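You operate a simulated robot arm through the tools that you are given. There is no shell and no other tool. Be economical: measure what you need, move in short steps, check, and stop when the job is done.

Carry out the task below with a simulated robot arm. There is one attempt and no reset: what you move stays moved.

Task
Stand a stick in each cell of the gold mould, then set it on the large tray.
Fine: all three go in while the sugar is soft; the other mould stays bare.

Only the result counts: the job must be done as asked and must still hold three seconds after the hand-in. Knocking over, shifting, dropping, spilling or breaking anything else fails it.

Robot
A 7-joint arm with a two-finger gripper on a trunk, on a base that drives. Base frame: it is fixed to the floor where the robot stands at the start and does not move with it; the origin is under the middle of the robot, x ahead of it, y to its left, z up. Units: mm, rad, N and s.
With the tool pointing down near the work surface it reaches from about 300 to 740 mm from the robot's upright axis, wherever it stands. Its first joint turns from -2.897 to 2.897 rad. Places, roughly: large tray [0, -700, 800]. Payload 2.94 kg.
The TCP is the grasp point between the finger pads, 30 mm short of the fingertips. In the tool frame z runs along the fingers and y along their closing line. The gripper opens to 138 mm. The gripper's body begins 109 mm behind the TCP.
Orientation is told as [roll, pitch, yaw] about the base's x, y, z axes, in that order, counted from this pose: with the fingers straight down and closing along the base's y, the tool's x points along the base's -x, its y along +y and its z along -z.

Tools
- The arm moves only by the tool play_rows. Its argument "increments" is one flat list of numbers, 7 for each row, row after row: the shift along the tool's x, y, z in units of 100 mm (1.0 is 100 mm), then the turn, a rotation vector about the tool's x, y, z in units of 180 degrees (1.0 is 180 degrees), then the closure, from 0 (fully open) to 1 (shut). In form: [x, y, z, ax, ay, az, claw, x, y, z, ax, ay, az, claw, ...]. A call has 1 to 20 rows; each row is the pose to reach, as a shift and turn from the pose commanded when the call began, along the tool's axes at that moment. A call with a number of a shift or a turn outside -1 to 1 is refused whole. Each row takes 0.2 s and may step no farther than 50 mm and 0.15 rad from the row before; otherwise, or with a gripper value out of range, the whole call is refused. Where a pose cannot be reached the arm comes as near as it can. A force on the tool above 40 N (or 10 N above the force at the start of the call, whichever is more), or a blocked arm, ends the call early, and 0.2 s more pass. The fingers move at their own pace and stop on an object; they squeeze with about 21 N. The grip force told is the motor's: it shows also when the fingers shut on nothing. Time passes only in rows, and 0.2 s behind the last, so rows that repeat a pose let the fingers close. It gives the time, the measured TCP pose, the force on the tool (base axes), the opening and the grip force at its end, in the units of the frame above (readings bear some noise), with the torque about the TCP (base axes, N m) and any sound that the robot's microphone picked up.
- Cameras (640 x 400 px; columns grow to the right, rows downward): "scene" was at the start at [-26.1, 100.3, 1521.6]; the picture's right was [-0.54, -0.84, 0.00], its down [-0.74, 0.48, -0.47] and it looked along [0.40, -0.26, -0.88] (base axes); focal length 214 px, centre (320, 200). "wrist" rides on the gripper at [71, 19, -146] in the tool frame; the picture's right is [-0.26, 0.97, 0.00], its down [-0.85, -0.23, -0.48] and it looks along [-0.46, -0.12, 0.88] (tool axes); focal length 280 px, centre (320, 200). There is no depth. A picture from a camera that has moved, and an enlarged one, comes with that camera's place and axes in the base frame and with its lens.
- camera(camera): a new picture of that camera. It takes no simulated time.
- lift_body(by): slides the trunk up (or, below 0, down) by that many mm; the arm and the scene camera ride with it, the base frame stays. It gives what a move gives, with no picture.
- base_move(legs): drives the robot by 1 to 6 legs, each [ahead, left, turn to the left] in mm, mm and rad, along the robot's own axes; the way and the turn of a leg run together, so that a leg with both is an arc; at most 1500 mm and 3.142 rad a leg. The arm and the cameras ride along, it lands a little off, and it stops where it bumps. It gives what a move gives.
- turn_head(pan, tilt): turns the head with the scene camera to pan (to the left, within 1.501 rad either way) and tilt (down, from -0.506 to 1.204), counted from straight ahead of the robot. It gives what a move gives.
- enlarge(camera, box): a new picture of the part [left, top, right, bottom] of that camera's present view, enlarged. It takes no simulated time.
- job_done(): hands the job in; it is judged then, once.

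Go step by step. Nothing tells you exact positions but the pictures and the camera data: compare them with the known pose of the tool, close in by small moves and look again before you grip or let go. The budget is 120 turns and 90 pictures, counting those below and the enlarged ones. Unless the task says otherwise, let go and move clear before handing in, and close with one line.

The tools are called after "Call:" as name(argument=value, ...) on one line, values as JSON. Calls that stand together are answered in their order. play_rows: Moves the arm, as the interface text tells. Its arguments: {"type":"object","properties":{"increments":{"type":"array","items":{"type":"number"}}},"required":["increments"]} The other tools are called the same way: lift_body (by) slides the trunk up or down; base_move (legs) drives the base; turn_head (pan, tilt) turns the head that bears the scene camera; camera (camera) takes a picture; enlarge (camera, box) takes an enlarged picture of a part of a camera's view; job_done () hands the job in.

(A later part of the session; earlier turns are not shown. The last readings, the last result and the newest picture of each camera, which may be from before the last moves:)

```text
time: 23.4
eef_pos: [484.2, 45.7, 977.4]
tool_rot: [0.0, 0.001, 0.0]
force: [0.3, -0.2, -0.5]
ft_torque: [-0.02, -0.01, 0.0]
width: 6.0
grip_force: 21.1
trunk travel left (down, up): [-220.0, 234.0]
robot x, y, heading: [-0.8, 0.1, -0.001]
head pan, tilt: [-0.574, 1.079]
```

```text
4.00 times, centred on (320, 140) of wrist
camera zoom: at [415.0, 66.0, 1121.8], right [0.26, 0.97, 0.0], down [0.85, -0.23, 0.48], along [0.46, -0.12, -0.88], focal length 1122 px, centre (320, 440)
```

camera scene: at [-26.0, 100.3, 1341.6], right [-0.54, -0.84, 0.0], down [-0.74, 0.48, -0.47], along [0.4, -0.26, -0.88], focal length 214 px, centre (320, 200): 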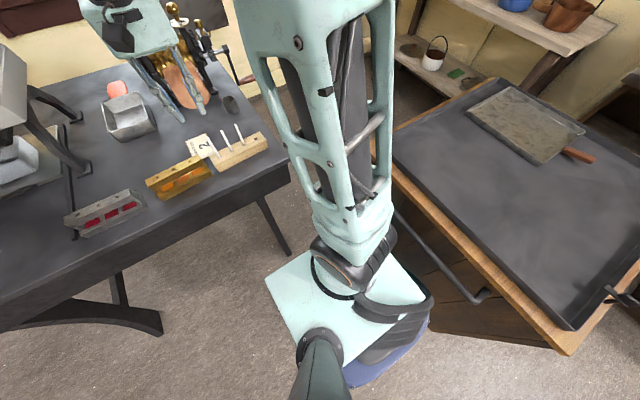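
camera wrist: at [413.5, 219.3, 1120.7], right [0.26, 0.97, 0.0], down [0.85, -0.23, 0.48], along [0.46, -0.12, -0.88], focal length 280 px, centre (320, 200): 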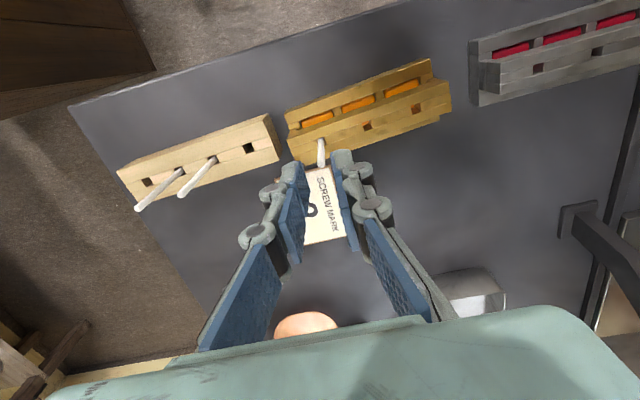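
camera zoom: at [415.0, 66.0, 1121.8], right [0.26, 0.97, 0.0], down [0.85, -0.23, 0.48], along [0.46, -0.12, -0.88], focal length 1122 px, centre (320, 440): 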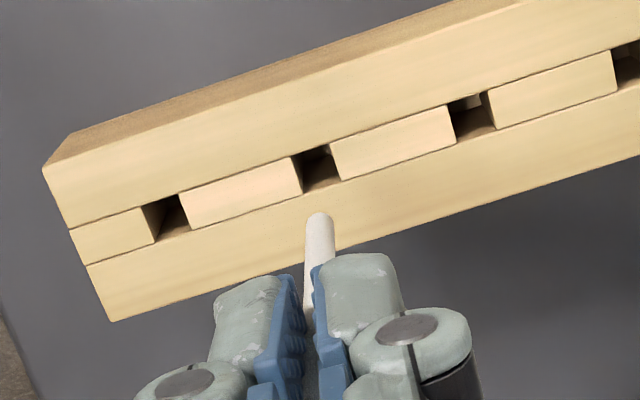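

Third stick held. Moving to the last hole.

Call:
play_rows(increments=[0, 0.5, 0, 0, 0, 0, 1.0, 0, 0.99, -0.05, 0, 0, 0, 1.0])

Call:
play_rows(increments=[0, 0.5, 0, 0, 0, 0, 1.0, 0.02, 0.99, 0, 0, 0, 0, 1.0])

Call:
play_rows(increments=[0.03, 0.437, 0, 0, 0, 0, 1.0, 0.03, 0.437, 0.16, 0, 0, 0, 1.0])

Call:
enlarge(camera="wrist", box=[240, 90, 400, 190])

Call:
enlarge(camera="scene", box=[125, 135, 205, 185])

```text
time: 24.0
eef_pos: [483.5, 144.9, 982.6]
tool_rot: [0.0, 0.0, 0.002]
force: [-0.9, -0.1, 0.0]
ft_torque: [0.01, -0.04, 0.02]
width: 6.0
grip_force: 20.6
trunk travel left (down, up): [-220.0, 234.0]
robot x, y, heading: [0.0, 2.7, -0.003]
head pan, tilt: [-0.574, 1.079]
```

```text
time: 24.6
eef_pos: [483.0, 244.0, 980.9]
tool_rot: [-0.002, 0.001, -0.002]
force: [-0.1, -1.4, 0.0]
ft_torque: [-0.01, 0.04, 0.01]
width: 6.1
grip_force: 21.6
trunk travel left (down, up): [-220.0, 234.0]
robot x, y, heading: [0.8, 2.5, 0.001]
head pan, tilt: [-0.574, 1.079]
```

```text
time: 25.2
eef_pos: [480.4, 290.5, 966.1]
tool_rot: [-0.002, 0.0, -0.002]
force: [-0.2, 0.8, -0.2]
ft_torque: [0.03, 0.01, 0.0]
width: 5.9
grip_force: 20.8
trunk travel left (down, up): [-220.0, 234.0]
robot x, y, heading: [-3.5, -3.2, -0.0]
head pan, tilt: [-0.574, 1.079]
```

```text
4.00 times, centred on (320, 140) of wrist
camera zoom: at [410.5, 310.0, 1110.8], right [0.26, 0.97, 0.0], down [0.85, -0.23, 0.48], along [0.46, -0.12, -0.88], focal length 1122 px, centre (320, 440)
```

zoom: 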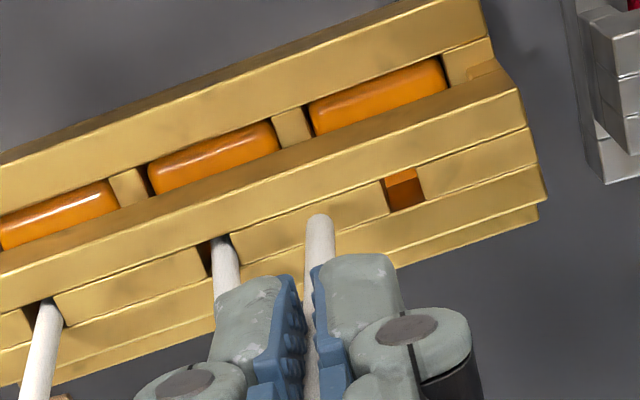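

```text
8.00 times, centred on (165, 160) of scene
camera zoom: at [-26.0, 100.7, 1341.6], right [-0.54, -0.84, 0.0], down [-0.74, 0.48, -0.47], along [0.4, -0.26, -0.88], focal length 1716 px, centre (1560, 520)
```

zoom: 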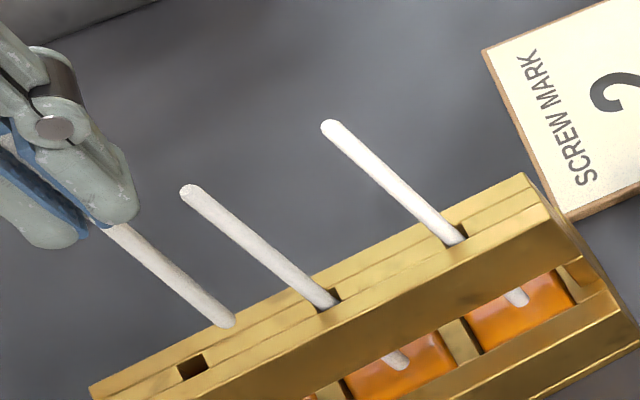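

The mould has slid about 20 mm towards +y: the carried stick brushed the standing ones. Sticks are still standing; the last hole is now at (482.6,310.3). I'll shift over it and recheck.

Call:
play_rows(increments=[-0.029, 0.189, 0, 0, 0, 0, 1.0])

Call:
enlarge(camera="wrist", box=[240, 90, 400, 190])

Call:
enlarge(camera="scene", box=[110, 135, 190, 185])

```text
time: 25.6
eef_pos: [484.0, 310.2, 966.8]
tool_rot: [0.0, -0.001, -0.002]
force: [-0.6, 0.1, -0.4]
ft_torque: [0.01, 0.0, 0.01]
width: 6.3
grip_force: 20.7
trunk travel left (down, up): [-220.0, 234.0]
robot x, y, heading: [-1.4, -1.2, -0.004]
head pan, tilt: [-0.574, 1.079]
```

```text
4.00 times, centred on (320, 140) of wrist
camera zoom: at [413.5, 328.7, 1111.1], right [0.26, 0.97, 0.0], down [0.85, -0.23, 0.48], along [0.46, -0.12, -0.88], focal length 1122 px, centre (320, 440)
```

zoom: 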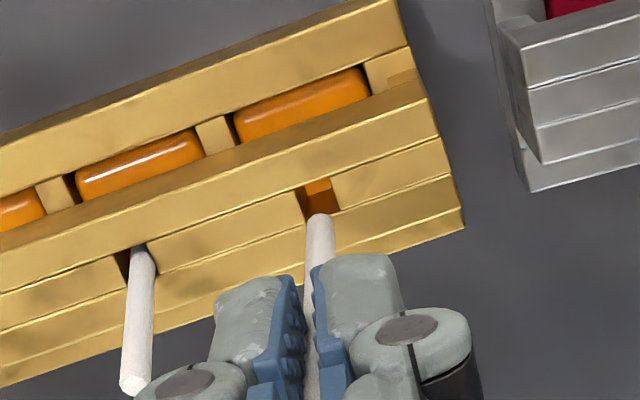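

```text
8.00 times, centred on (150, 160) of scene
camera zoom: at [-26.0, 100.2, 1341.6], right [-0.54, -0.84, 0.0], down [-0.74, 0.48, -0.47], along [0.4, -0.26, -0.88], focal length 1716 px, centre (1680, 520)
```

zoom: 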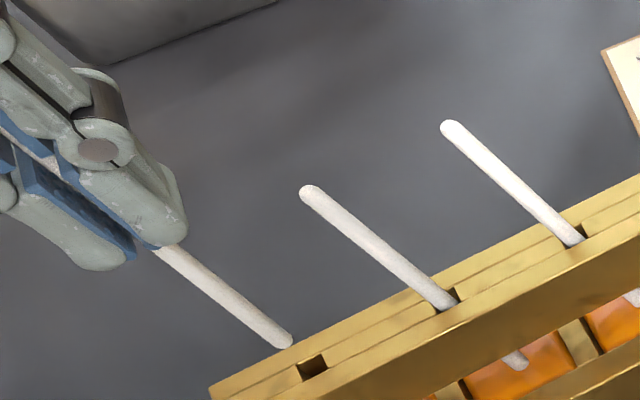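

Tip and hole coincide. Inserting.

Call:
play_rows(increments=[0, 0, 0.08, 0, 0, 0, 1.0, 0, 0, 0.16, 0, 0, 0, 1.0, 0, 0, 0.25, 0, 0, 0, 1.0, 0, 0, 0.35, 0, 0, 0, 1.0, 0, 0, 0.45, 0, 0, 0, 1.0, 0, 0, 0.53, 0, 0, 0, 1.0, 0, 0, 0.58, 0, 0, 0, 1.0])

Call:
enlarge(camera="scene", box=[110, 135, 190, 185])

```text
time: 27.2
eef_pos: [480.5, 306.6, 907.2]
tool_rot: [-0.003, 0.005, 0.0]
force: [-0.1, -0.8, -0.1]
ft_torque: [0.01, -0.01, 0.01]
width: 5.9
grip_force: 21.6
trunk travel left (down, up): [-220.0, 234.0]
robot x, y, heading: [-1.5, 1.9, -0.001]
head pan, tilt: [-0.574, 1.079]
```

```text
8.00 times, centred on (150, 160) of scene
camera zoom: at [-26.0, 100.3, 1341.0], right [-0.54, -0.84, 0.0], down [-0.74, 0.48, -0.47], along [0.4, -0.26, -0.88], focal length 1716 px, centre (1680, 520)
```

zoom: 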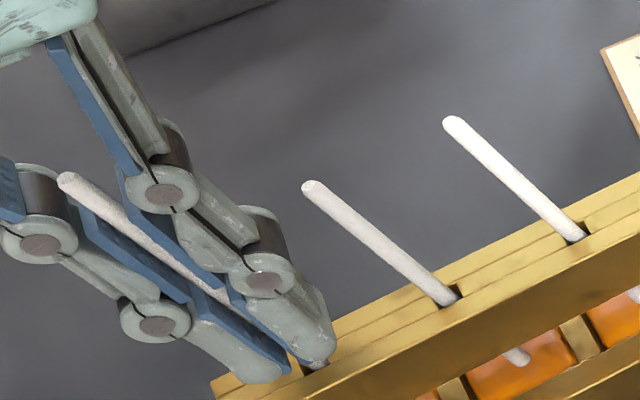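

Call:
enlarge(camera="scene", box=[110, 155, 190, 205])

Call:
camera(camera="wrist")

```text
8.00 times, centred on (150, 180) of scene
camera zoom: at [-26.0, 100.3, 1341.0], right [-0.54, -0.84, 0.0], down [-0.74, 0.48, -0.47], along [0.4, -0.26, -0.88], focal length 1716 px, centre (1680, 360)
```

zoom: 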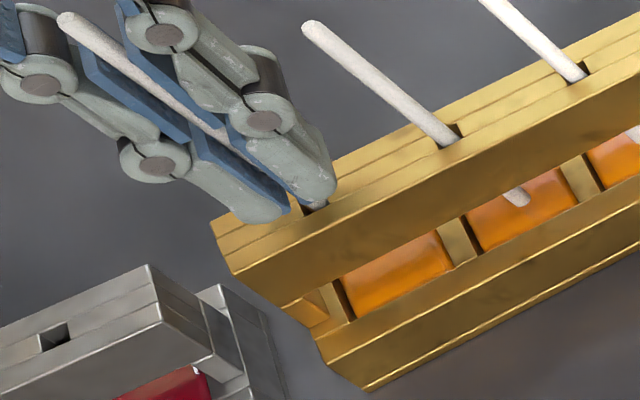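

```text
44 pictures are left
camera wrist: at [412.1, 327.4, 1051.5], right [0.26, 0.96, -0.01], down [0.85, -0.23, 0.47], along [0.45, -0.13, -0.88], focal length 280 px, centre (320, 200)
```

wrist: 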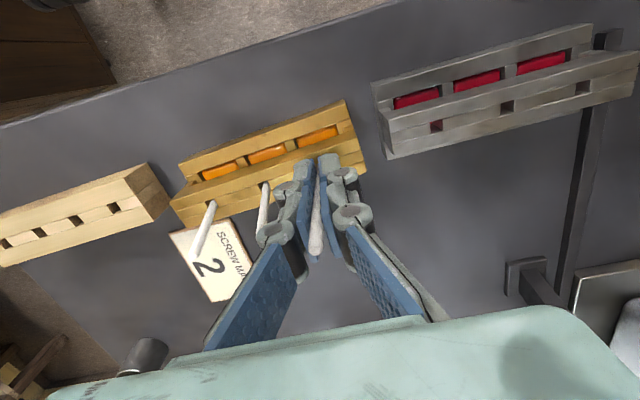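

The third stick seems to have slid up in the grip instead of entering fully. Looking closely.

Call:
enlarge(camera="wrist", box=[250, 110, 410, 210])

Call:
enlarge(camera="scene", box=[130, 165, 170, 190])

```text
4.00 times, centred on (330, 160) of wrist
camera zoom: at [412.1, 327.4, 1051.5], right [0.26, 0.96, -0.01], down [0.85, -0.23, 0.47], along [0.45, -0.13, -0.88], focal length 1122 px, centre (280, 360)
```

zoom: 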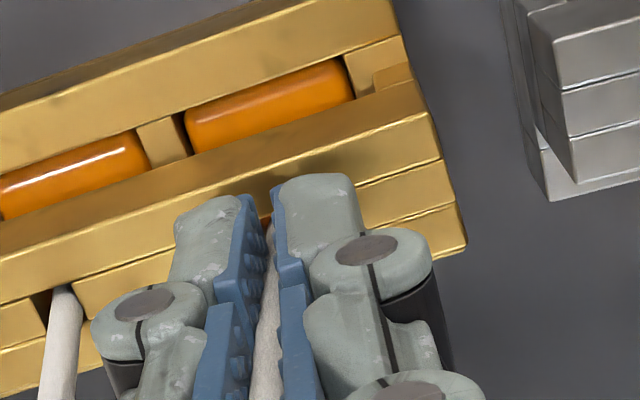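

```text
16.00 times, centred on (150, 178) of scene
camera zoom: at [-26.0, 100.3, 1341.0], right [-0.54, -0.84, 0.0], down [-0.74, 0.48, -0.47], along [0.4, -0.26, -0.88], focal length 3432 px, centre (3040, 560)
```

zoom: 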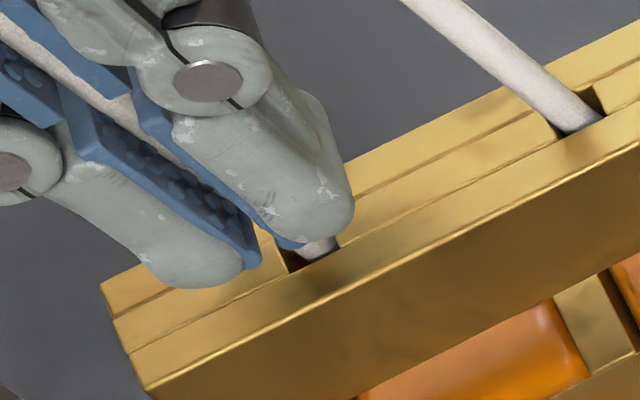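

The tip is in the hole but the stick slid about 30 mm up in the pads. I'll open slightly so that it can settle, then look.

Call:
play_rows(increments=[0, 0, 0, 0, 0, 0, 0.93, 0, 0, 0, 0, 0, 0, 0.9, 0, 0, 0, 0, 0, 0, 0.9])

Call:
enlarge(camera="scene", box=[110, 135, 210, 198])

Call:
camera(camera="wrist")

```text
time: 28.0
eef_pos: [483.7, 307.9, 909.8]
tool_rot: [0.001, 0.001, 0.001]
force: [0.7, 0.4, -0.7]
ft_torque: [0.02, 0.0, 0.02]
width: 13.8
grip_force: 0.0
trunk travel left (down, up): [-220.0, 234.0]
robot x, y, heading: [0.9, 0.6, 0.004]
head pan, tilt: [-0.574, 1.079]
```

```text
6.35 times, centred on (160, 166) of scene
camera zoom: at [-26.1, 100.3, 1341.6], right [-0.54, -0.84, 0.0], down [-0.74, 0.48, -0.47], along [0.4, -0.26, -0.88], focal length 1362 px, centre (1336, 413)
```

zoom: 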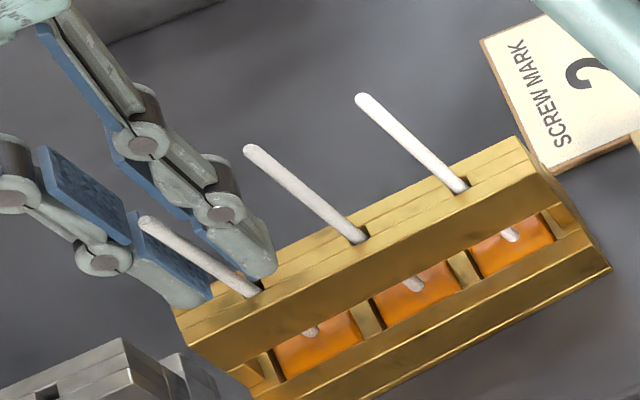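

```text
40 pictures are left
camera wrist: at [412.3, 328.0, 1054.6], right [0.26, 0.97, 0.0], down [0.85, -0.23, 0.48], along [0.46, -0.12, -0.88], focal length 280 px, centre (320, 200)
```

wrist: 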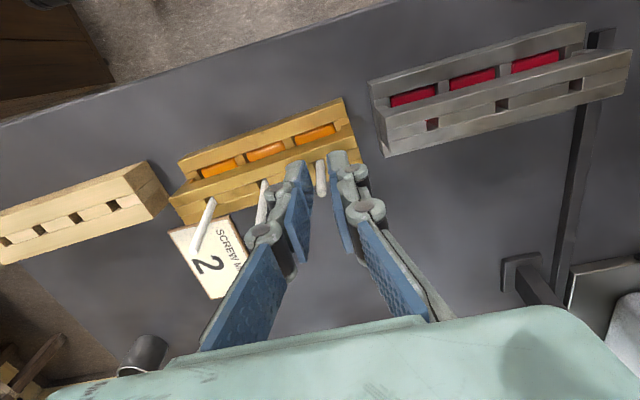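

The stick dropped to the cell floor; all three tips show in the sugar. Open a bit more and rise clear.

Call:
play_rows(increments=[0, 0, 0, 0, 0, 0, 0.84, 0, 0, -0.2, 0, 0, 0, 0.84, 0, 0, -0.6, 0, 0, 0, 0.84, 0, 0, -1.0, 0, 0, 0, 0.84])

Call:
enlarge(camera="scene", box=[110, 115, 238, 195])

Call:
enlarge(camera="wrist", box=[180, 60, 420, 210])

```text
time: 29.0
eef_pos: [481.5, 308.5, 1010.4]
tool_rot: [0.0, 0.0, 0.0]
force: [-0.7, -0.7, -0.5]
ft_torque: [0.0, 0.0, -0.01]
width: 22.0
grip_force: 0.1
trunk travel left (down, up): [-220.0, 234.0]
robot x, y, heading: [-3.8, -2.9, -0.002]
head pan, tilt: [-0.574, 1.079]
```

```text
5.00 times, centred on (174, 155) of scene
camera zoom: at [-26.1, 100.3, 1341.6], right [-0.54, -0.84, 0.0], down [-0.74, 0.48, -0.47], along [0.4, -0.26, -0.88], focal length 1072 px, centre (1050, 425)
```

zoom: 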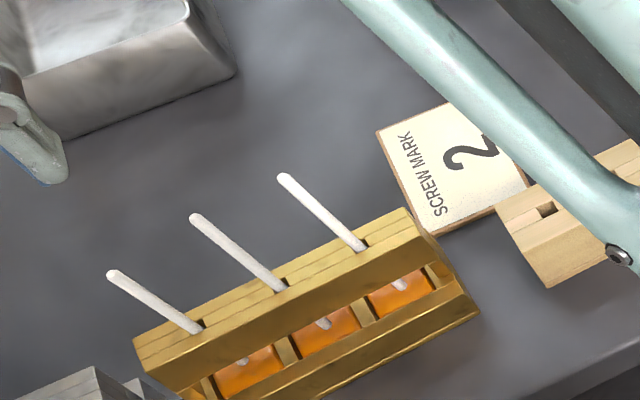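

```text
2.67 times, centred on (300, 135) of wrist
camera zoom: at [412.4, 327.8, 1155.8], right [0.26, 0.97, 0.0], down [0.85, -0.23, 0.48], along [0.46, -0.12, -0.88], focal length 748 px, centre (373, 373)
```

zoom: 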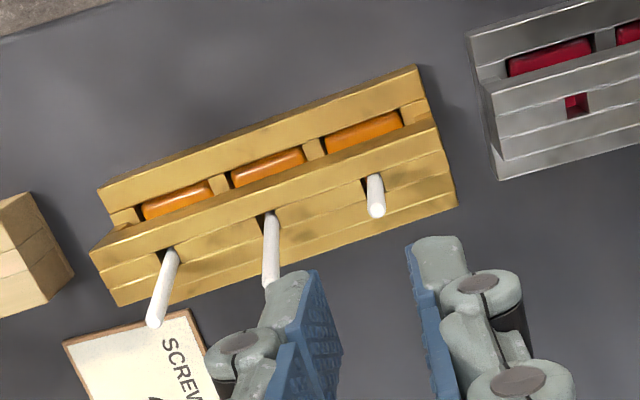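

All three sticks stand in the gold mould. Next I need the mould's profile to grip it across its width, so I'll zoom on its end.

Call:
enlarge(camera="scene", box=[134, 150, 214, 200])

Call:
enlarge(camera="wrist", box=[205, 70, 365, 180])

```text
8.00 times, centred on (174, 175) of scene
camera zoom: at [-26.1, 100.3, 1341.6], right [-0.54, -0.84, 0.0], down [-0.74, 0.48, -0.47], along [0.4, -0.26, -0.88], focal length 1716 px, centre (1488, 400)
```

zoom: 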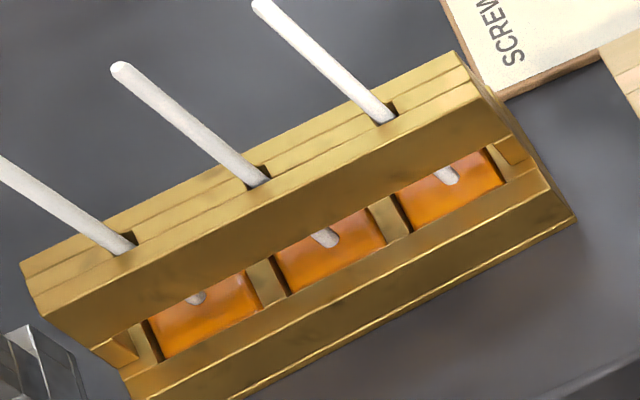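

```text
3.64 times, centred on (285, 125) of wrist
camera zoom: at [412.4, 327.8, 1155.8], right [0.26, 0.97, 0.0], down [0.85, -0.23, 0.48], along [0.46, -0.12, -0.88], focal length 1020 px, centre (447, 473)
```

zoom: 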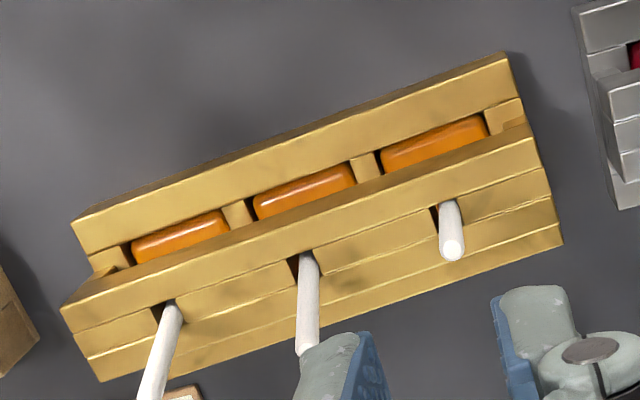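

Mould profile: rail top about z 830, bar top 866, bench about 808, width from x 457 to 501 at its middle (479,265), yaw about +0.06. I'll rotate the tool about 90° above it, opened to about 100 mm.

Call:
play_rows(increments=[0, 0, -0.4, 0, 0, -0.0472, 0.8, 0.01, -0.1, -0.6, 0, 0, -0.0944, 0.7, 0.02, -0.2, -0.6, 0, 0, -0.1416, 0.6, 0.03, -0.3, -0.6, 0, 0, -0.1888, 0.5, 0.038, -0.435, -0.6, 0, 0, -0.236, 0.4, 0.038, -0.435, -0.6, 0, 0, -0.2832, 0.25, 0.038, -0.435, -0.6, 0, 0, -0.3304, 0.25, 0.038, -0.435, -0.6, 0, 0, -0.3776, 0.25, 0.038, -0.435, -0.6, 0, 0, -0.4248, 0.25, 0.038, -0.435, -0.6, 0, 0, -0.472, 0.25, 0.038, -0.435, -0.6, 0, 0, -0.5192, 0.25])

Call:
camera(camera="wrist")

Call:
camera(camera="scene")

```text
time: 31.4
eef_pos: [478.5, 263.6, 1068.6]
tool_rot: [-0.001, -0.001, 1.633]
force: [-1.0, -0.2, 0.4]
ft_torque: [-0.01, 0.0, -0.01]
width: 103.3
grip_force: 0.1
trunk travel left (down, up): [-220.0, 234.0]
robot x, y, heading: [0.1, -1.3, -0.003]
head pan, tilt: [-0.574, 1.079]
```

```text
35 pictures are left
camera wrist: at [464.8, 192.8, 1213.8], right [-0.98, 0.2, 0.0], down [0.18, 0.86, 0.48], along [0.1, 0.47, -0.88], focal length 280 px, centre (320, 200)
```

wrist: 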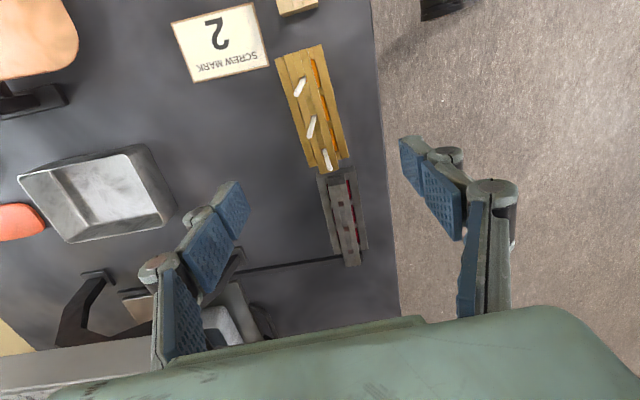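

```text
34 pictures are left
camera scene: at [-26.0, 100.3, 1341.6], right [-0.54, -0.84, 0.0], down [-0.74, 0.48, -0.47], along [0.4, -0.26, -0.88], focal length 214 px, centre (320, 200)
```

scene: 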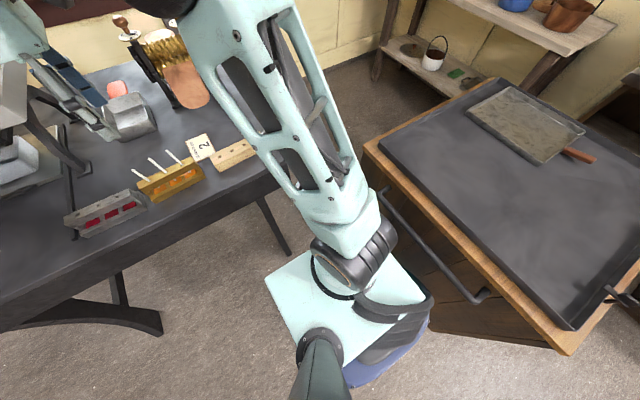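

Rotation worked. I'll measure the mould once more from this view before descending.

Call:
enlarge(camera="wrist", box=[200, 30, 440, 180])

```text
2.67 times, centred on (320, 105) of wrist
camera zoom: at [464.8, 192.8, 1213.8], right [-0.98, 0.2, 0.0], down [0.18, 0.86, 0.48], along [0.1, 0.47, -0.88], focal length 748 px, centre (320, 453)
```

zoom: 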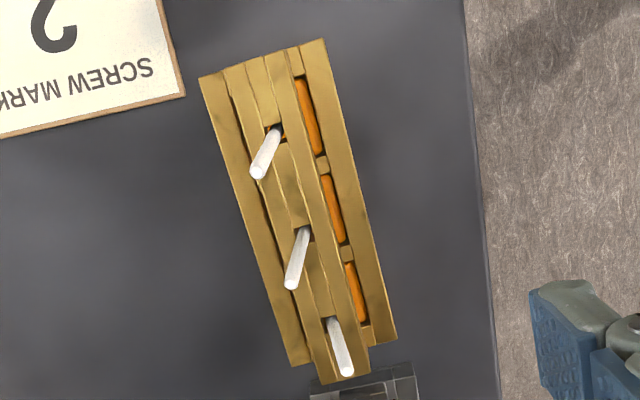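

The mould is 59 mm wide with flanges both sides, centred at (486.7, 264.6). I'll shift 7.5 mm and descend in stages.

Call:
play_rows(increments=[0, -0.075, 0.3, 0, 0, 0, 0.25, 0, -0.075, 0.65, 0, 0, 0, 0.25, 0, -0.075, 1.0, 0, 0, 0, 0.25])

Call:
camera(camera="wrist")

```text
time: 32.2
eef_pos: [486.0, 265.0, 967.0]
tool_rot: [-0.001, 0.001, 1.632]
force: [0.4, -0.1, -1.1]
ft_torque: [0.01, -0.05, 0.0]
width: 103.5
grip_force: 0.0
trunk travel left (down, up): [-220.0, 234.0]
robot x, y, heading: [-0.2, 2.1, 0.001]
head pan, tilt: [-0.574, 1.079]
```

```text
32 pictures are left
camera wrist: at [472.6, 193.9, 1112.3], right [-0.98, 0.2, 0.0], down [0.18, 0.86, 0.48], along [0.1, 0.47, -0.88], focal length 280 px, centre (320, 200)
```

wrist: 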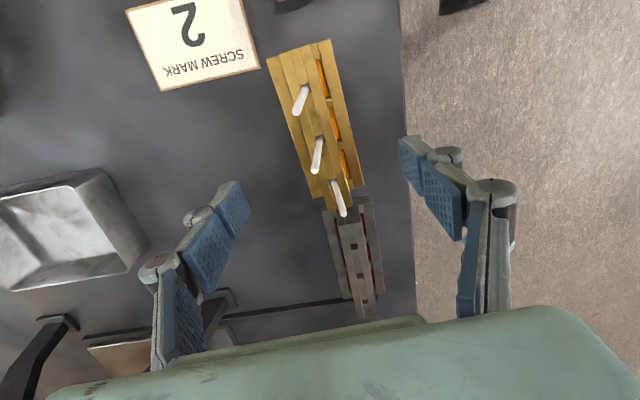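

Centred. Descending another 100 mm.

Call:
play_rows(increments=[0, 0, 0.35, 0, 0, 0, 0.3, 0, 0, 0.7, 0, 0, 0, 0.3, 0, 0, 1.0, 0, 0, 0, 0.3])

Call:
camera(camera="wrist")

Call:
enlarge(camera="scene", box=[100, 110, 260, 210])

```text
time: 33.0
eef_pos: [486.6, 262.7, 869.6]
tool_rot: [0.0, 0.001, 1.632]
force: [-0.7, 0.5, 0.3]
ft_torque: [0.02, -0.02, 0.0]
width: 96.6
grip_force: 0.0
trunk travel left (down, up): [-220.0, 234.0]
robot x, y, heading: [-0.2, -1.6, 0.0]
head pan, tilt: [-0.574, 1.079]
```

```text
31 pictures are left
camera wrist: at [472.7, 192.5, 1014.2], right [-0.98, 0.2, 0.0], down [0.18, 0.86, 0.48], along [0.1, 0.47, -0.88], focal length 280 px, centre (320, 200)
```

wrist: 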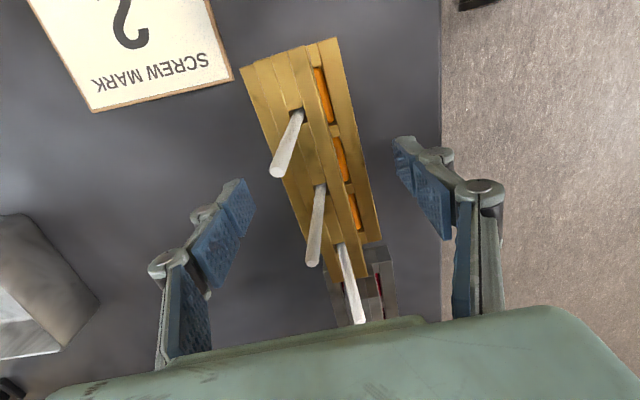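

```text
4.00 times, centred on (180, 160) of scene
camera zoom: at [-26.0, 100.3, 1341.6], right [-0.54, -0.84, 0.0], down [-0.74, 0.48, -0.47], along [0.4, -0.26, -0.88], focal length 858 px, centre (880, 360)
```

zoom: 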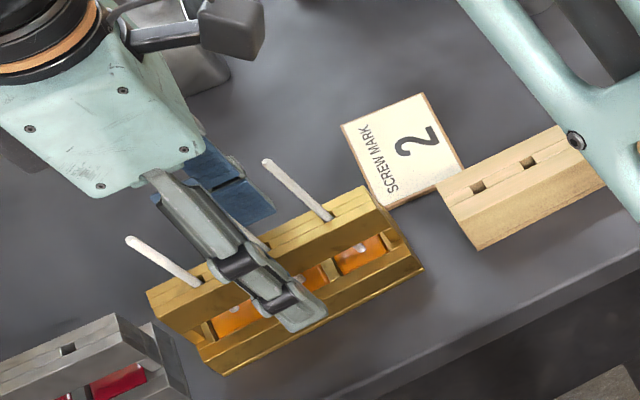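

Fingers straddle the mould. Lower about 24 mm more with force watch, then close gently.

Call:
play_rows(increments=[0, 0, 0.1, 0, 0, 0, 0.3, 0, 0, 0.18, 0, 0, 0, 0.35, 0, 0, 0.24, 0, 0, 0, 0.4])

Call:
camera(camera="wrist")

Call:
enlarge(camera="scene", box=[130, 130, 210, 180])

```text
time: 33.8
eef_pos: [486.1, 264.4, 845.5]
tool_rot: [0.0, -0.001, 1.633]
force: [0.8, 0.2, 0.5]
ft_torque: [0.01, 0.01, -0.01]
width: 82.8
grip_force: 0.0
trunk travel left (down, up): [-220.0, 234.0]
robot x, y, heading: [3.6, 1.3, -0.002]
head pan, tilt: [-0.574, 1.079]
```

```text
29 pictures are left
camera wrist: at [471.5, 193.4, 990.0], right [-0.98, 0.2, 0.0], down [0.18, 0.86, 0.48], along [0.1, 0.47, -0.88], focal length 280 px, centre (320, 200)
```

wrist: 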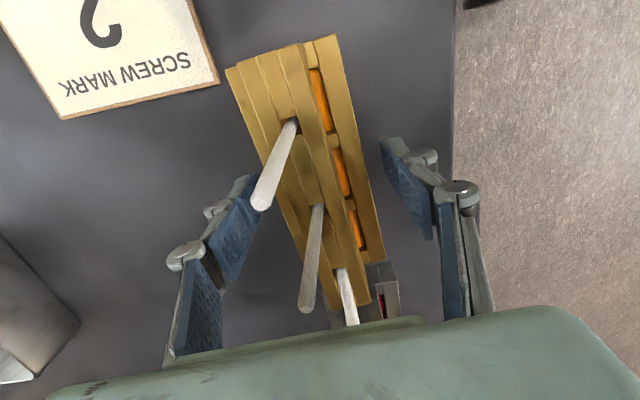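

```text
8.00 times, centred on (170, 155) of scene
camera zoom: at [-26.1, 100.3, 1341.6], right [-0.54, -0.84, 0.0], down [-0.74, 0.48, -0.47], along [0.4, -0.26, -0.88], focal length 1716 px, centre (1520, 560)
```

zoom: 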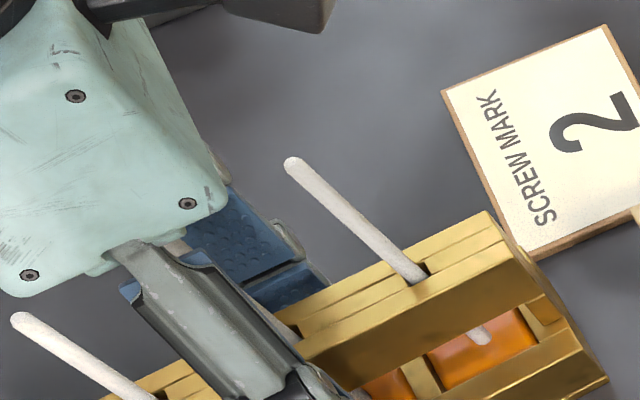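

Lower 3 mm more and close on the flanges.

Call:
play_rows(increments=[0, 0, 0.03, 0, 0, 0, 0.45, 0, 0, 0.03, 0, 0, 0, 0.52, 0, 0, 0.03, 0, 0, 0, 0.6, 0, 0, 0.03, 0, 0, 0, 0.7, 0, 0, 0.03, 0, 0, 0, 0.8])

Call:
enlarge(camera="scene", box=[100, 110, 260, 210])

```text
time: 35.0
eef_pos: [485.9, 264.7, 841.3]
tool_rot: [0.0, 0.001, 1.631]
force: [-0.3, -0.2, -0.6]
ft_torque: [0.0, -0.06, 0.12]
width: 59.8
grip_force: 21.4
trunk travel left (down, up): [-220.0, 234.0]
robot x, y, heading: [2.7, -2.5, -0.001]
head pan, tilt: [-0.574, 1.079]
```

```text
4.00 times, centred on (180, 160) of scene
camera zoom: at [-26.0, 100.3, 1341.6], right [-0.54, -0.84, 0.0], down [-0.74, 0.48, -0.47], along [0.4, -0.26, -0.88], focal length 858 px, centre (880, 360)
```

zoom: 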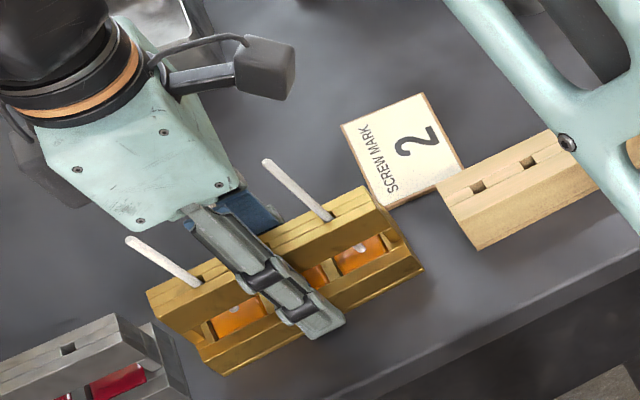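

Gripped at 59.8 mm. Lifting slowly.

Call:
play_rows(increments=[0, 0, -0.05, 0, 0, 0, 1.0, 0, 0, -0.12, 0, 0, 0, 1.0, 0, 0, -0.2, 0, 0, 0, 1.0, 0, 0, -0.3, 0, 0, 0, 1.0])

Call:
enlarge(camera="scene", box=[100, 110, 260, 210])

Call:
camera(camera="wrist")

```text
time: 36.0
eef_pos: [484.8, 265.2, 870.7]
tool_rot: [0.0, 0.0, 1.633]
force: [-0.1, -0.9, -4.9]
ft_torque: [0.03, 0.02, -0.03]
width: 59.9
grip_force: 20.7
trunk travel left (down, up): [-220.0, 234.0]
robot x, y, heading: [-1.1, -0.3, 0.0]
head pan, tilt: [-0.574, 1.079]
```

```text
4.00 times, centred on (180, 160) of scene
camera zoom: at [-25.7, 100.5, 1341.6], right [-0.54, -0.84, 0.0], down [-0.74, 0.48, -0.47], along [0.4, -0.26, -0.88], focal length 858 px, centre (880, 360)
```

zoom: 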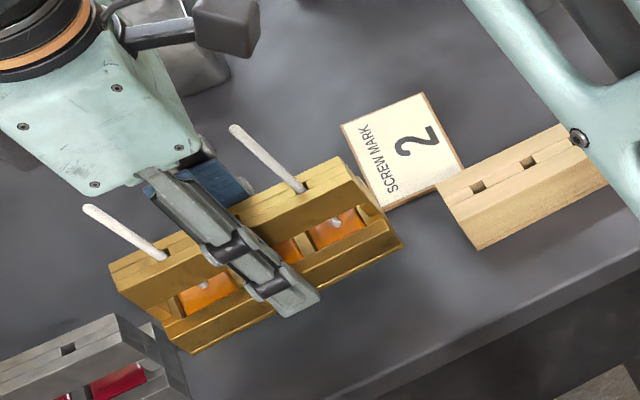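

```text
25 pictures are left
camera wrist: at [472.0, 193.4, 1016.8], right [-0.98, 0.2, 0.0], down [0.18, 0.86, 0.48], along [0.1, 0.47, -0.88], focal length 280 px, centre (320, 200)
```

wrist: 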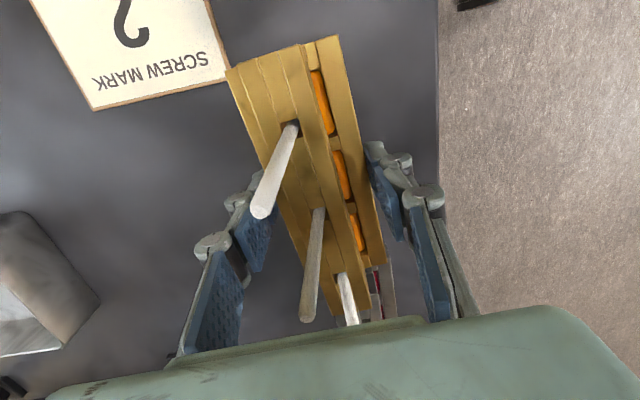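

Mould held level (about 5 N). Raise 100 mm more, then turn the base in steps towards the tray.

Call:
play_rows(increments=[0, 0, -0.2, 0, 0, 0, 1.0, 0, 0, -0.4, 0, 0, 0, 1.0, 0, 0, -0.6, 0, 0, 0, 1.0, 0, 0, -0.8, 0, 0, 0, 1.0, 0, 0, -1.0, 0, 0, 0, 1.0])

Call:
base_move(legs=[[0, 0, -0.5]])

Call:
camera(camera="scene")

```text
time: 37.2
eef_pos: [487.5, 265.2, 971.7]
tool_rot: [-0.002, 0.001, 1.631]
force: [0.0, -0.3, -4.0]
ft_torque: [0.0, -0.01, 0.03]
width: 59.5
grip_force: 21.3
trunk travel left (down, up): [-220.0, 234.0]
robot x, y, heading: [-1.3, -0.6, 0.0]
head pan, tilt: [-0.574, 1.079]
```

```text
time: 39.0
eef_pos: [554.7, 4.2, 970.7]
tool_rot: [0.0, 0.0, 1.139]
force: [-0.3, 0.1, -4.1]
ft_torque: [0.01, -0.02, 0.01]
width: 59.7
grip_force: 21.3
trunk travel left (down, up): [-220.0, 234.0]
robot x, y, heading: [1.0, -1.0, -0.497]
head pan, tilt: [-0.574, 1.079]
```

```text
24 pictures are left
camera scene: at [24.7, 100.6, 1341.6], right [-0.88, -0.48, 0.0], down [-0.43, 0.77, -0.47], along [0.23, -0.41, -0.88], focal length 214 px, centre (320, 200)
```

scene: 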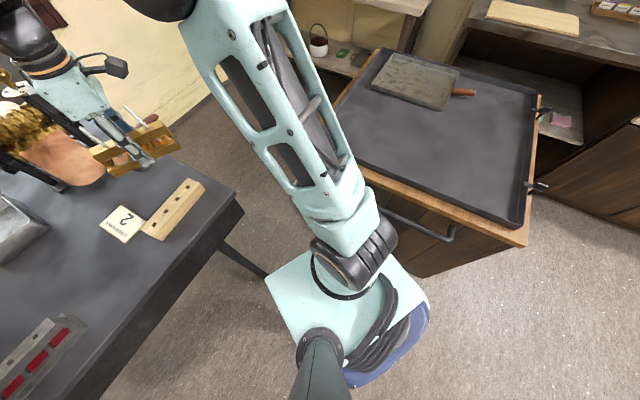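

Turning is smooth. Continue.

Call:
base_move(legs=[[0, 0, -0.75]])

Call:
camera(camera="scene")

```text
time: 41.4
eef_pos: [407.9, -375.4, 972.6]
tool_rot: [0.001, -0.001, 0.391]
force: [0.3, -0.2, -3.9]
ft_torque: [-0.03, 0.01, 0.01]
width: 59.7
grip_force: 21.1
trunk travel left (down, up): [-220.0, 234.0]
robot x, y, heading: [1.6, -2.5, -1.248]
head pan, tilt: [-0.574, 1.079]
```

```text
23 pictures are left
camera scene: at [86.3, 56.7, 1341.6], right [-0.97, 0.24, 0.0], down [0.21, 0.85, -0.47], along [-0.12, -0.46, -0.88], focal length 214 px, centre (320, 200)
```

scene: 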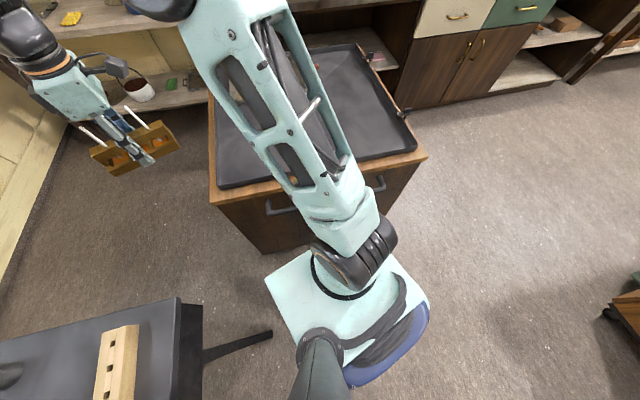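

Call:
base_move(legs=[[0, 0, -0.82]])

Call:
turn_head(pan=0.5, tilt=0.95)

Call:
camera(camera="scene")

Call:
camera(camera="wrist")

```text
time: 43.9
eef_pos: [13.5, -553.9, 971.4]
tool_rot: [0.0, 0.001, -0.416]
force: [0.7, -0.3, -5.0]
ft_torque: [0.01, 0.0, -0.02]
width: 59.6
grip_force: 21.0
trunk travel left (down, up): [-220.0, 234.0]
robot x, y, heading: [0.5, -0.2, -2.046]
head pan, tilt: [-0.574, 1.079]
```

```text
time: 45.2
eef_pos: [14.0, -553.6, 972.5]
tool_rot: [0.0, 0.0, -0.415]
force: [-0.3, 0.0, -5.0]
ft_torque: [0.01, -0.02, -0.01]
width: 59.3
grip_force: 21.5
trunk travel left (down, up): [-220.0, 234.0]
robot x, y, heading: [-0.4, 6.3, -2.045]
head pan, tilt: [0.499, 0.949]
```

```text
22 pictures are left
camera scene: at [158.0, -63.4, 1350.4], right [-1.0, -0.02, 0.0], down [-0.02, 0.81, -0.58], along [0.01, -0.58, -0.81], focal length 214 px, centre (320, 200)
```

scene: 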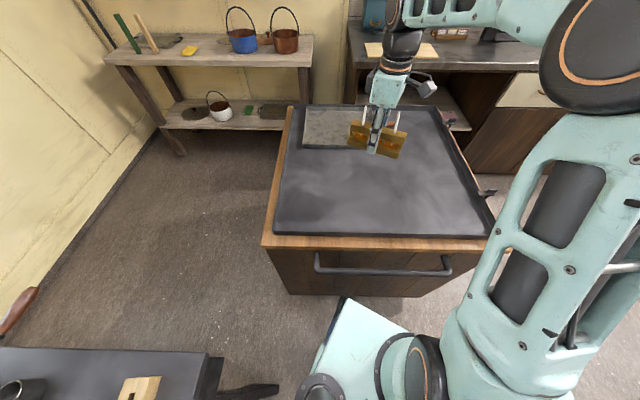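

```text
21 pictures are left
camera wrist: at [-42.6, -508.1, 1116.0], right [0.63, 0.78, 0.0], down [0.68, -0.55, 0.48], along [0.37, -0.3, -0.88], focal length 280 px, centre (320, 200)
```

wrist: 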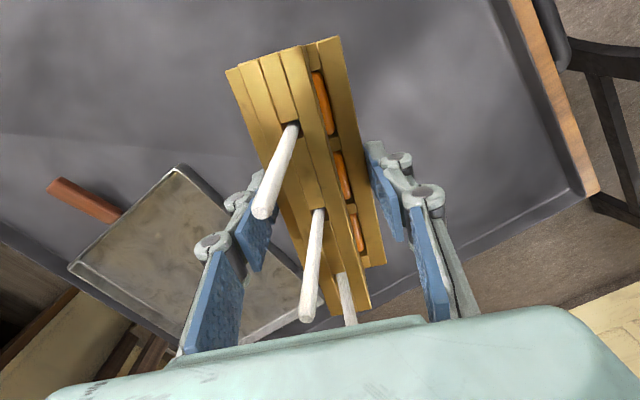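

Held over the free part of the large tray at (14,-553); the small tray's near edge is at y about -715. Lowering.

Call:
play_rows(increments=[0, 0, 0.2, 0, 0, 0, 1.0, 0, 0, 0.4, 0, 0, 0, 1.0, 0, 0, 0.6, 0, 0, 0, 1.0, 0, 0, 0.8, 0, 0, 0, 1.0, 0, 0, 1.0, 0, 0, 0, 1.0])

Call:
play_rows(increments=[0, 0, 0.1, 0, 0, 0, 1.0, 0, 0, 0.2, 0, 0, 0, 1.0])

Call:
enlarge(camera="scene", box=[290, 90, 450, 190])

```text
time: 46.4
eef_pos: [13.8, -553.5, 870.9]
tool_rot: [0.0, 0.001, -0.414]
force: [0.0, 0.6, -4.3]
ft_torque: [-0.02, 0.01, 0.01]
width: 59.2
grip_force: 20.9
trunk travel left (down, up): [-220.0, 234.0]
robot x, y, heading: [-0.4, 1.0, -2.048]
head pan, tilt: [0.499, 0.949]
```

```text
time: 47.0
eef_pos: [12.8, -555.1, 850.3]
tool_rot: [-0.001, 0.001, -0.414]
force: [0.8, 0.0, -4.4]
ft_torque: [0.0, 0.0, -0.01]
width: 59.5
grip_force: 20.5
trunk travel left (down, up): [-220.0, 234.0]
robot x, y, heading: [-0.4, -2.8, -2.047]
head pan, tilt: [0.499, 0.949]
```

```text
4.00 times, centred on (370, 140) of scene
camera zoom: at [158.1, -63.4, 1350.4], right [-1.0, -0.02, 0.0], down [-0.02, 0.81, -0.58], along [0.01, -0.58, -0.81], focal length 858 px, centre (120, 440)
```

zoom: 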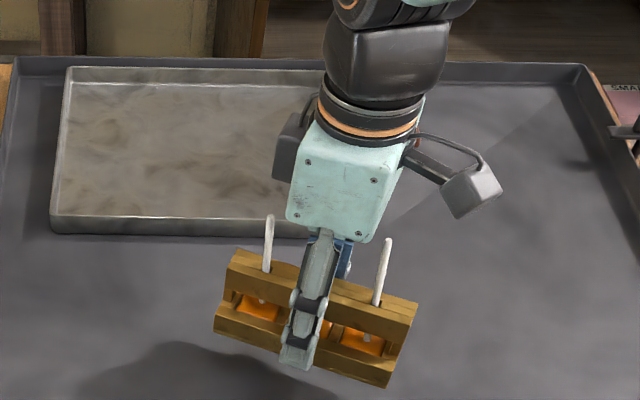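

Call:
play_rows(increments=[0, 0, 0.04, 0, 0, 0, 1.0, 0, 0, 0.08, 0, 0, 0, 1.0, 0, 0, 0.12, 0, 0, 0, 1.0])

Call:
play_rows(increments=[0, 0, 0.02, 0, 0, 0, 1.0, 0, 0, 0.04, 0, 0, 0, 1.0])

Call:
enlarge(camera="scene", box=[320, 120, 420, 190])

```text
time: 47.8
eef_pos: [13.9, -553.5, 838.8]
tool_rot: [0.0, 0.0, -0.415]
force: [-0.2, -0.1, -4.0]
ft_torque: [0.03, 0.02, -0.01]
width: 59.4
grip_force: 20.8
trunk travel left (down, up): [-220.0, 234.0]
robot x, y, heading: [0.8, 1.1, -2.043]
head pan, tilt: [0.499, 0.949]
```

```text
time: 48.4
eef_pos: [15.7, -554.3, 834.0]
tool_rot: [0.0, 0.0, -0.415]
force: [0.4, 0.4, -4.1]
ft_torque: [0.02, 0.01, 0.01]
width: 59.4
grip_force: 21.0
trunk travel left (down, up): [-220.0, 234.0]
robot x, y, heading: [1.6, 5.8, -2.044]
head pan, tilt: [0.499, 0.949]
```

```text
5.71 times, centred on (370, 155) of scene
camera zoom: at [158.1, -63.4, 1350.4], right [-1.0, -0.02, 0.0], down [-0.02, 0.81, -0.58], along [0.01, -0.58, -0.81], focal length 1226 px, centre (34, 457)
```

zoom: 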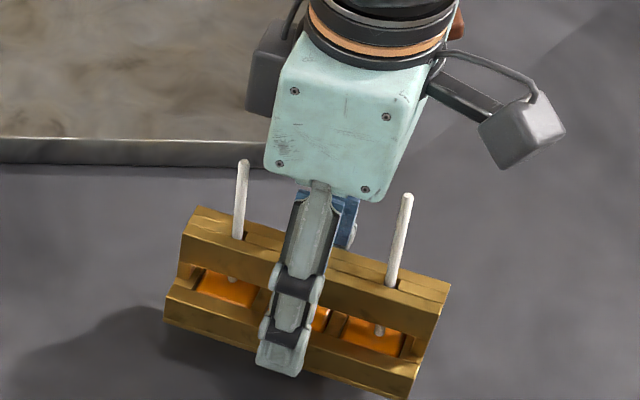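

Call:
play_rows(increments=[0, 0, 0.02, 0, 0, 0, 1.0, 0, 0, 0.04, 0, 0, 0, 1.0])

Call:
play_rows(increments=[0, 0, 0.02, 0, 0, 0, 1.0, 0, 0, 0.03, 0, 0, 0, 1.0])

```text
time: 49.0
eef_pos: [13.0, -553.8, 830.9]
tool_rot: [-0.001, 0.0, -0.415]
force: [0.4, -1.2, -3.7]
ft_torque: [-0.02, -0.01, -0.03]
width: 59.4
grip_force: 21.4
trunk travel left (down, up): [-220.0, 234.0]
robot x, y, heading: [3.1, 0.1, -2.049]
head pan, tilt: [0.499, 0.949]
```

```text
time: 49.6
eef_pos: [14.4, -553.6, 828.5]
tool_rot: [0.0, 0.0, -0.415]
force: [0.3, 0.2, -5.0]
ft_torque: [-0.01, 0.01, 0.02]
width: 59.7
grip_force: 20.9
trunk travel left (down, up): [-220.0, 234.0]
robot x, y, heading: [0.2, -1.1, -2.041]
head pan, tilt: [0.499, 0.949]
```

No contact yet; continue in small steps.

Call:
play_rows(increments=[0, 0, 0.015, 0, 0, 0, 1.0, 0, 0, 0.03, 0, 0, 0, 1.0])

Call:
enlarge(camera="scene", box=[320, 120, 420, 190])

```text
time: 50.2
eef_pos: [13.8, -553.9, 824.8]
tool_rot: [0.001, -0.001, -0.414]
force: [-0.5, 0.3, -4.3]
ft_torque: [0.01, 0.0, 0.0]
width: 59.5
grip_force: 21.0
trunk travel left (down, up): [-220.0, 234.0]
robot x, y, heading: [1.1, -1.4, -2.047]
head pan, tilt: [0.499, 0.949]
```

```text
5.71 times, centred on (370, 155) of scene
camera zoom: at [158.1, -63.4, 1350.4], right [-1.0, -0.02, 0.0], down [-0.02, 0.81, -0.58], along [0.01, -0.58, -0.81], focal length 1226 px, centre (34, 457)
```

zoom: 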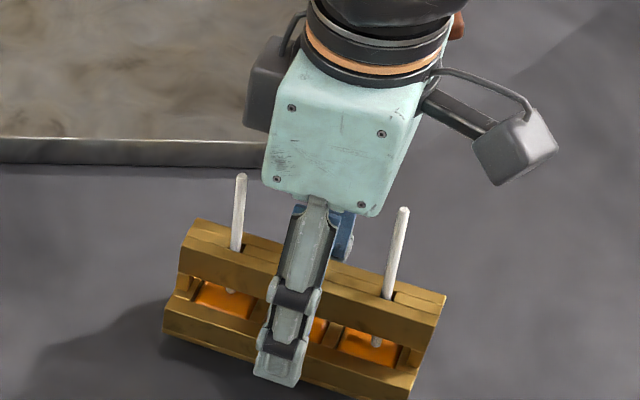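

Call:
play_rows(increments=[0, 0, 0.02, 0, 0, 0, 1.0, 0, 0, 0.04, 0, 0, 0, 1.0])

Call:
play_rows(increments=[0, 0, 0.015, 0, 0, 0, 1.0, 0, 0, 0.03, 0, 0, 0, 1.0])

```text
time: 50.8
eef_pos: [13.9, -554.7, 821.1]
tool_rot: [0.001, -0.001, -0.413]
force: [0.6, 0.3, -4.8]
ft_torque: [0.04, -0.02, 0.0]
width: 59.3
grip_force: 21.5
trunk travel left (down, up): [-220.0, 234.0]
robot x, y, heading: [1.9, -1.1, -2.047]
head pan, tilt: [0.499, 0.949]
```

```text
time: 51.4
eef_pos: [13.3, -554.3, 818.4]
tool_rot: [0.002, -0.001, -0.416]
force: [0.5, 0.6, -4.1]
ft_torque: [0.01, 0.0, 0.0]
width: 59.3
grip_force: 20.4
trunk travel left (down, up): [-220.0, 234.0]
robot x, y, heading: [-3.0, -2.6, -2.045]
head pan, tilt: [0.499, 0.949]
```

Call:
play_rows(increments=[0, 0, 0.02, 0, 0, 0, 1.0, 0, 0, 0.04, 0, 0, 0, 1.0])

Call:
play_rows(increments=[0, 0, 0.015, 0, 0, 0, 1.0, 0, 0, 0.03, 0, 0, 0, 1.0])

Call:
enlarge(camera="scene", box=[320, 130, 420, 200])

```text
time: 52.0
eef_pos: [13.8, -554.3, 813.3]
tool_rot: [-0.002, -0.001, -0.415]
force: [-1.3, -0.3, -4.1]
ft_torque: [-0.01, 0.0, 0.01]
width: 59.7
grip_force: 21.0
trunk travel left (down, up): [-220.0, 234.0]
robot x, y, heading: [-2.4, 3.9, -2.045]
head pan, tilt: [0.499, 0.949]
```

```text
time: 52.6
eef_pos: [14.0, -554.2, 811.0]
tool_rot: [0.0, 0.002, -0.414]
force: [0.3, 0.4, -3.8]
ft_torque: [0.02, 0.0, 0.0]
width: 59.5
grip_force: 21.0
trunk travel left (down, up): [-220.0, 234.0]
robot x, y, heading: [2.9, 0.7, -2.042]
head pan, tilt: [0.499, 0.949]
```

```text
5.71 times, centred on (370, 165) of scene
camera zoom: at [158.1, -63.4, 1350.4], right [-1.0, -0.02, 0.0], down [-0.02, 0.81, -0.58], along [0.01, -0.58, -0.81], focal length 1226 px, centre (34, 400)
```

zoom: 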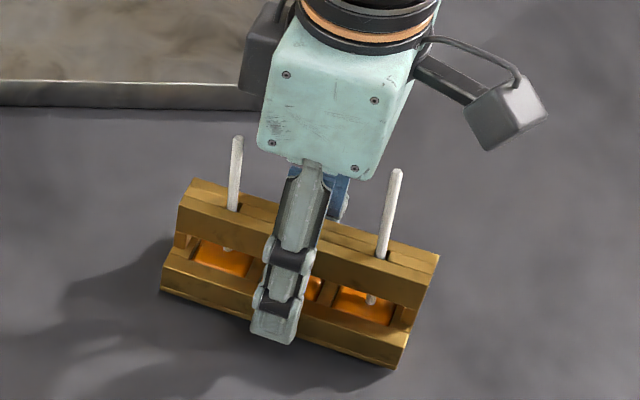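

Shadow is closing in. A few more millimetres.

Call:
play_rows(increments=[0, 0, 0.015, 0, 0, 0, 1.0, 0, 0, 0.03, 0, 0, 0, 1.0])

Call:
play_rows(increments=[0, 0, 0.01, 0, 0, 0, 1.0, 0, 0, 0.02, 0, 0, 0, 1.0])

```text
time: 53.2
eef_pos: [13.0, -555.5, 808.0]
tool_rot: [0.0, -0.001, -0.415]
force: [-0.2, 0.5, -3.9]
ft_torque: [0.01, 0.02, 0.0]
width: 59.3
grip_force: 20.5
trunk travel left (down, up): [-220.0, 234.0]
robot x, y, heading: [-3.6, 2.9, -2.047]
head pan, tilt: [0.499, 0.949]
```

```text
time: 53.8
eef_pos: [13.7, -555.0, 806.7]
tool_rot: [0.0, 0.0, -0.414]
force: [-0.3, -0.6, -4.4]
ft_torque: [0.01, 0.01, 0.03]
width: 59.5
grip_force: 20.9
trunk travel left (down, up): [-220.0, 234.0]
robot x, y, heading: [-2.6, 2.6, -2.045]
head pan, tilt: [0.499, 0.949]
```

Call:
play_rows(increments=[0, 0, 0.015, 0, 0, 0, 1.0, 0, 0, 0.03, 0, 0, 0, 1.0])

Call:
play_rows(increments=[0, 0, 0.01, 0, 0, 0, 1.0, 0, 0, 0.02, 0, 0, 0, 1.0])

Call:
enlarge(camera="scene", box=[320, 130, 420, 200])

```text
time: 54.4
eef_pos: [14.0, -555.5, 805.5]
tool_rot: [-0.002, 0.0, -0.411]
force: [0.9, 0.8, 14.8]
ft_torque: [0.26, 0.18, 0.05]
width: 59.5
grip_force: 21.0
trunk travel left (down, up): [-220.0, 234.0]
robot x, y, heading: [1.6, 1.3, -2.043]
head pan, tilt: [0.499, 0.949]
```

```text
time: 55.0
eef_pos: [14.0, -554.6, 805.4]
tool_rot: [-0.005, -0.003, -0.415]
force: [1.3, -1.7, 26.9]
ft_torque: [0.32, 0.01, 0.38]
width: 59.9
grip_force: 20.8
trunk travel left (down, up): [-220.0, 234.0]
robot x, y, heading: [2.8, 1.5, -2.046]
head pan, tilt: [0.499, 0.949]
```

```text
5.71 times, centred on (370, 165) of scene
camera zoom: at [158.1, -60.6, 1350.9], right [-1.0, -0.02, 0.0], down [-0.02, 0.81, -0.58], along [0.01, -0.58, -0.81], focal length 1226 px, centre (34, 400)
```

zoom: 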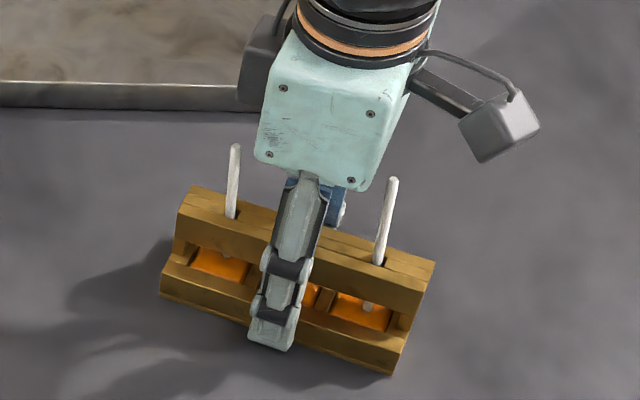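

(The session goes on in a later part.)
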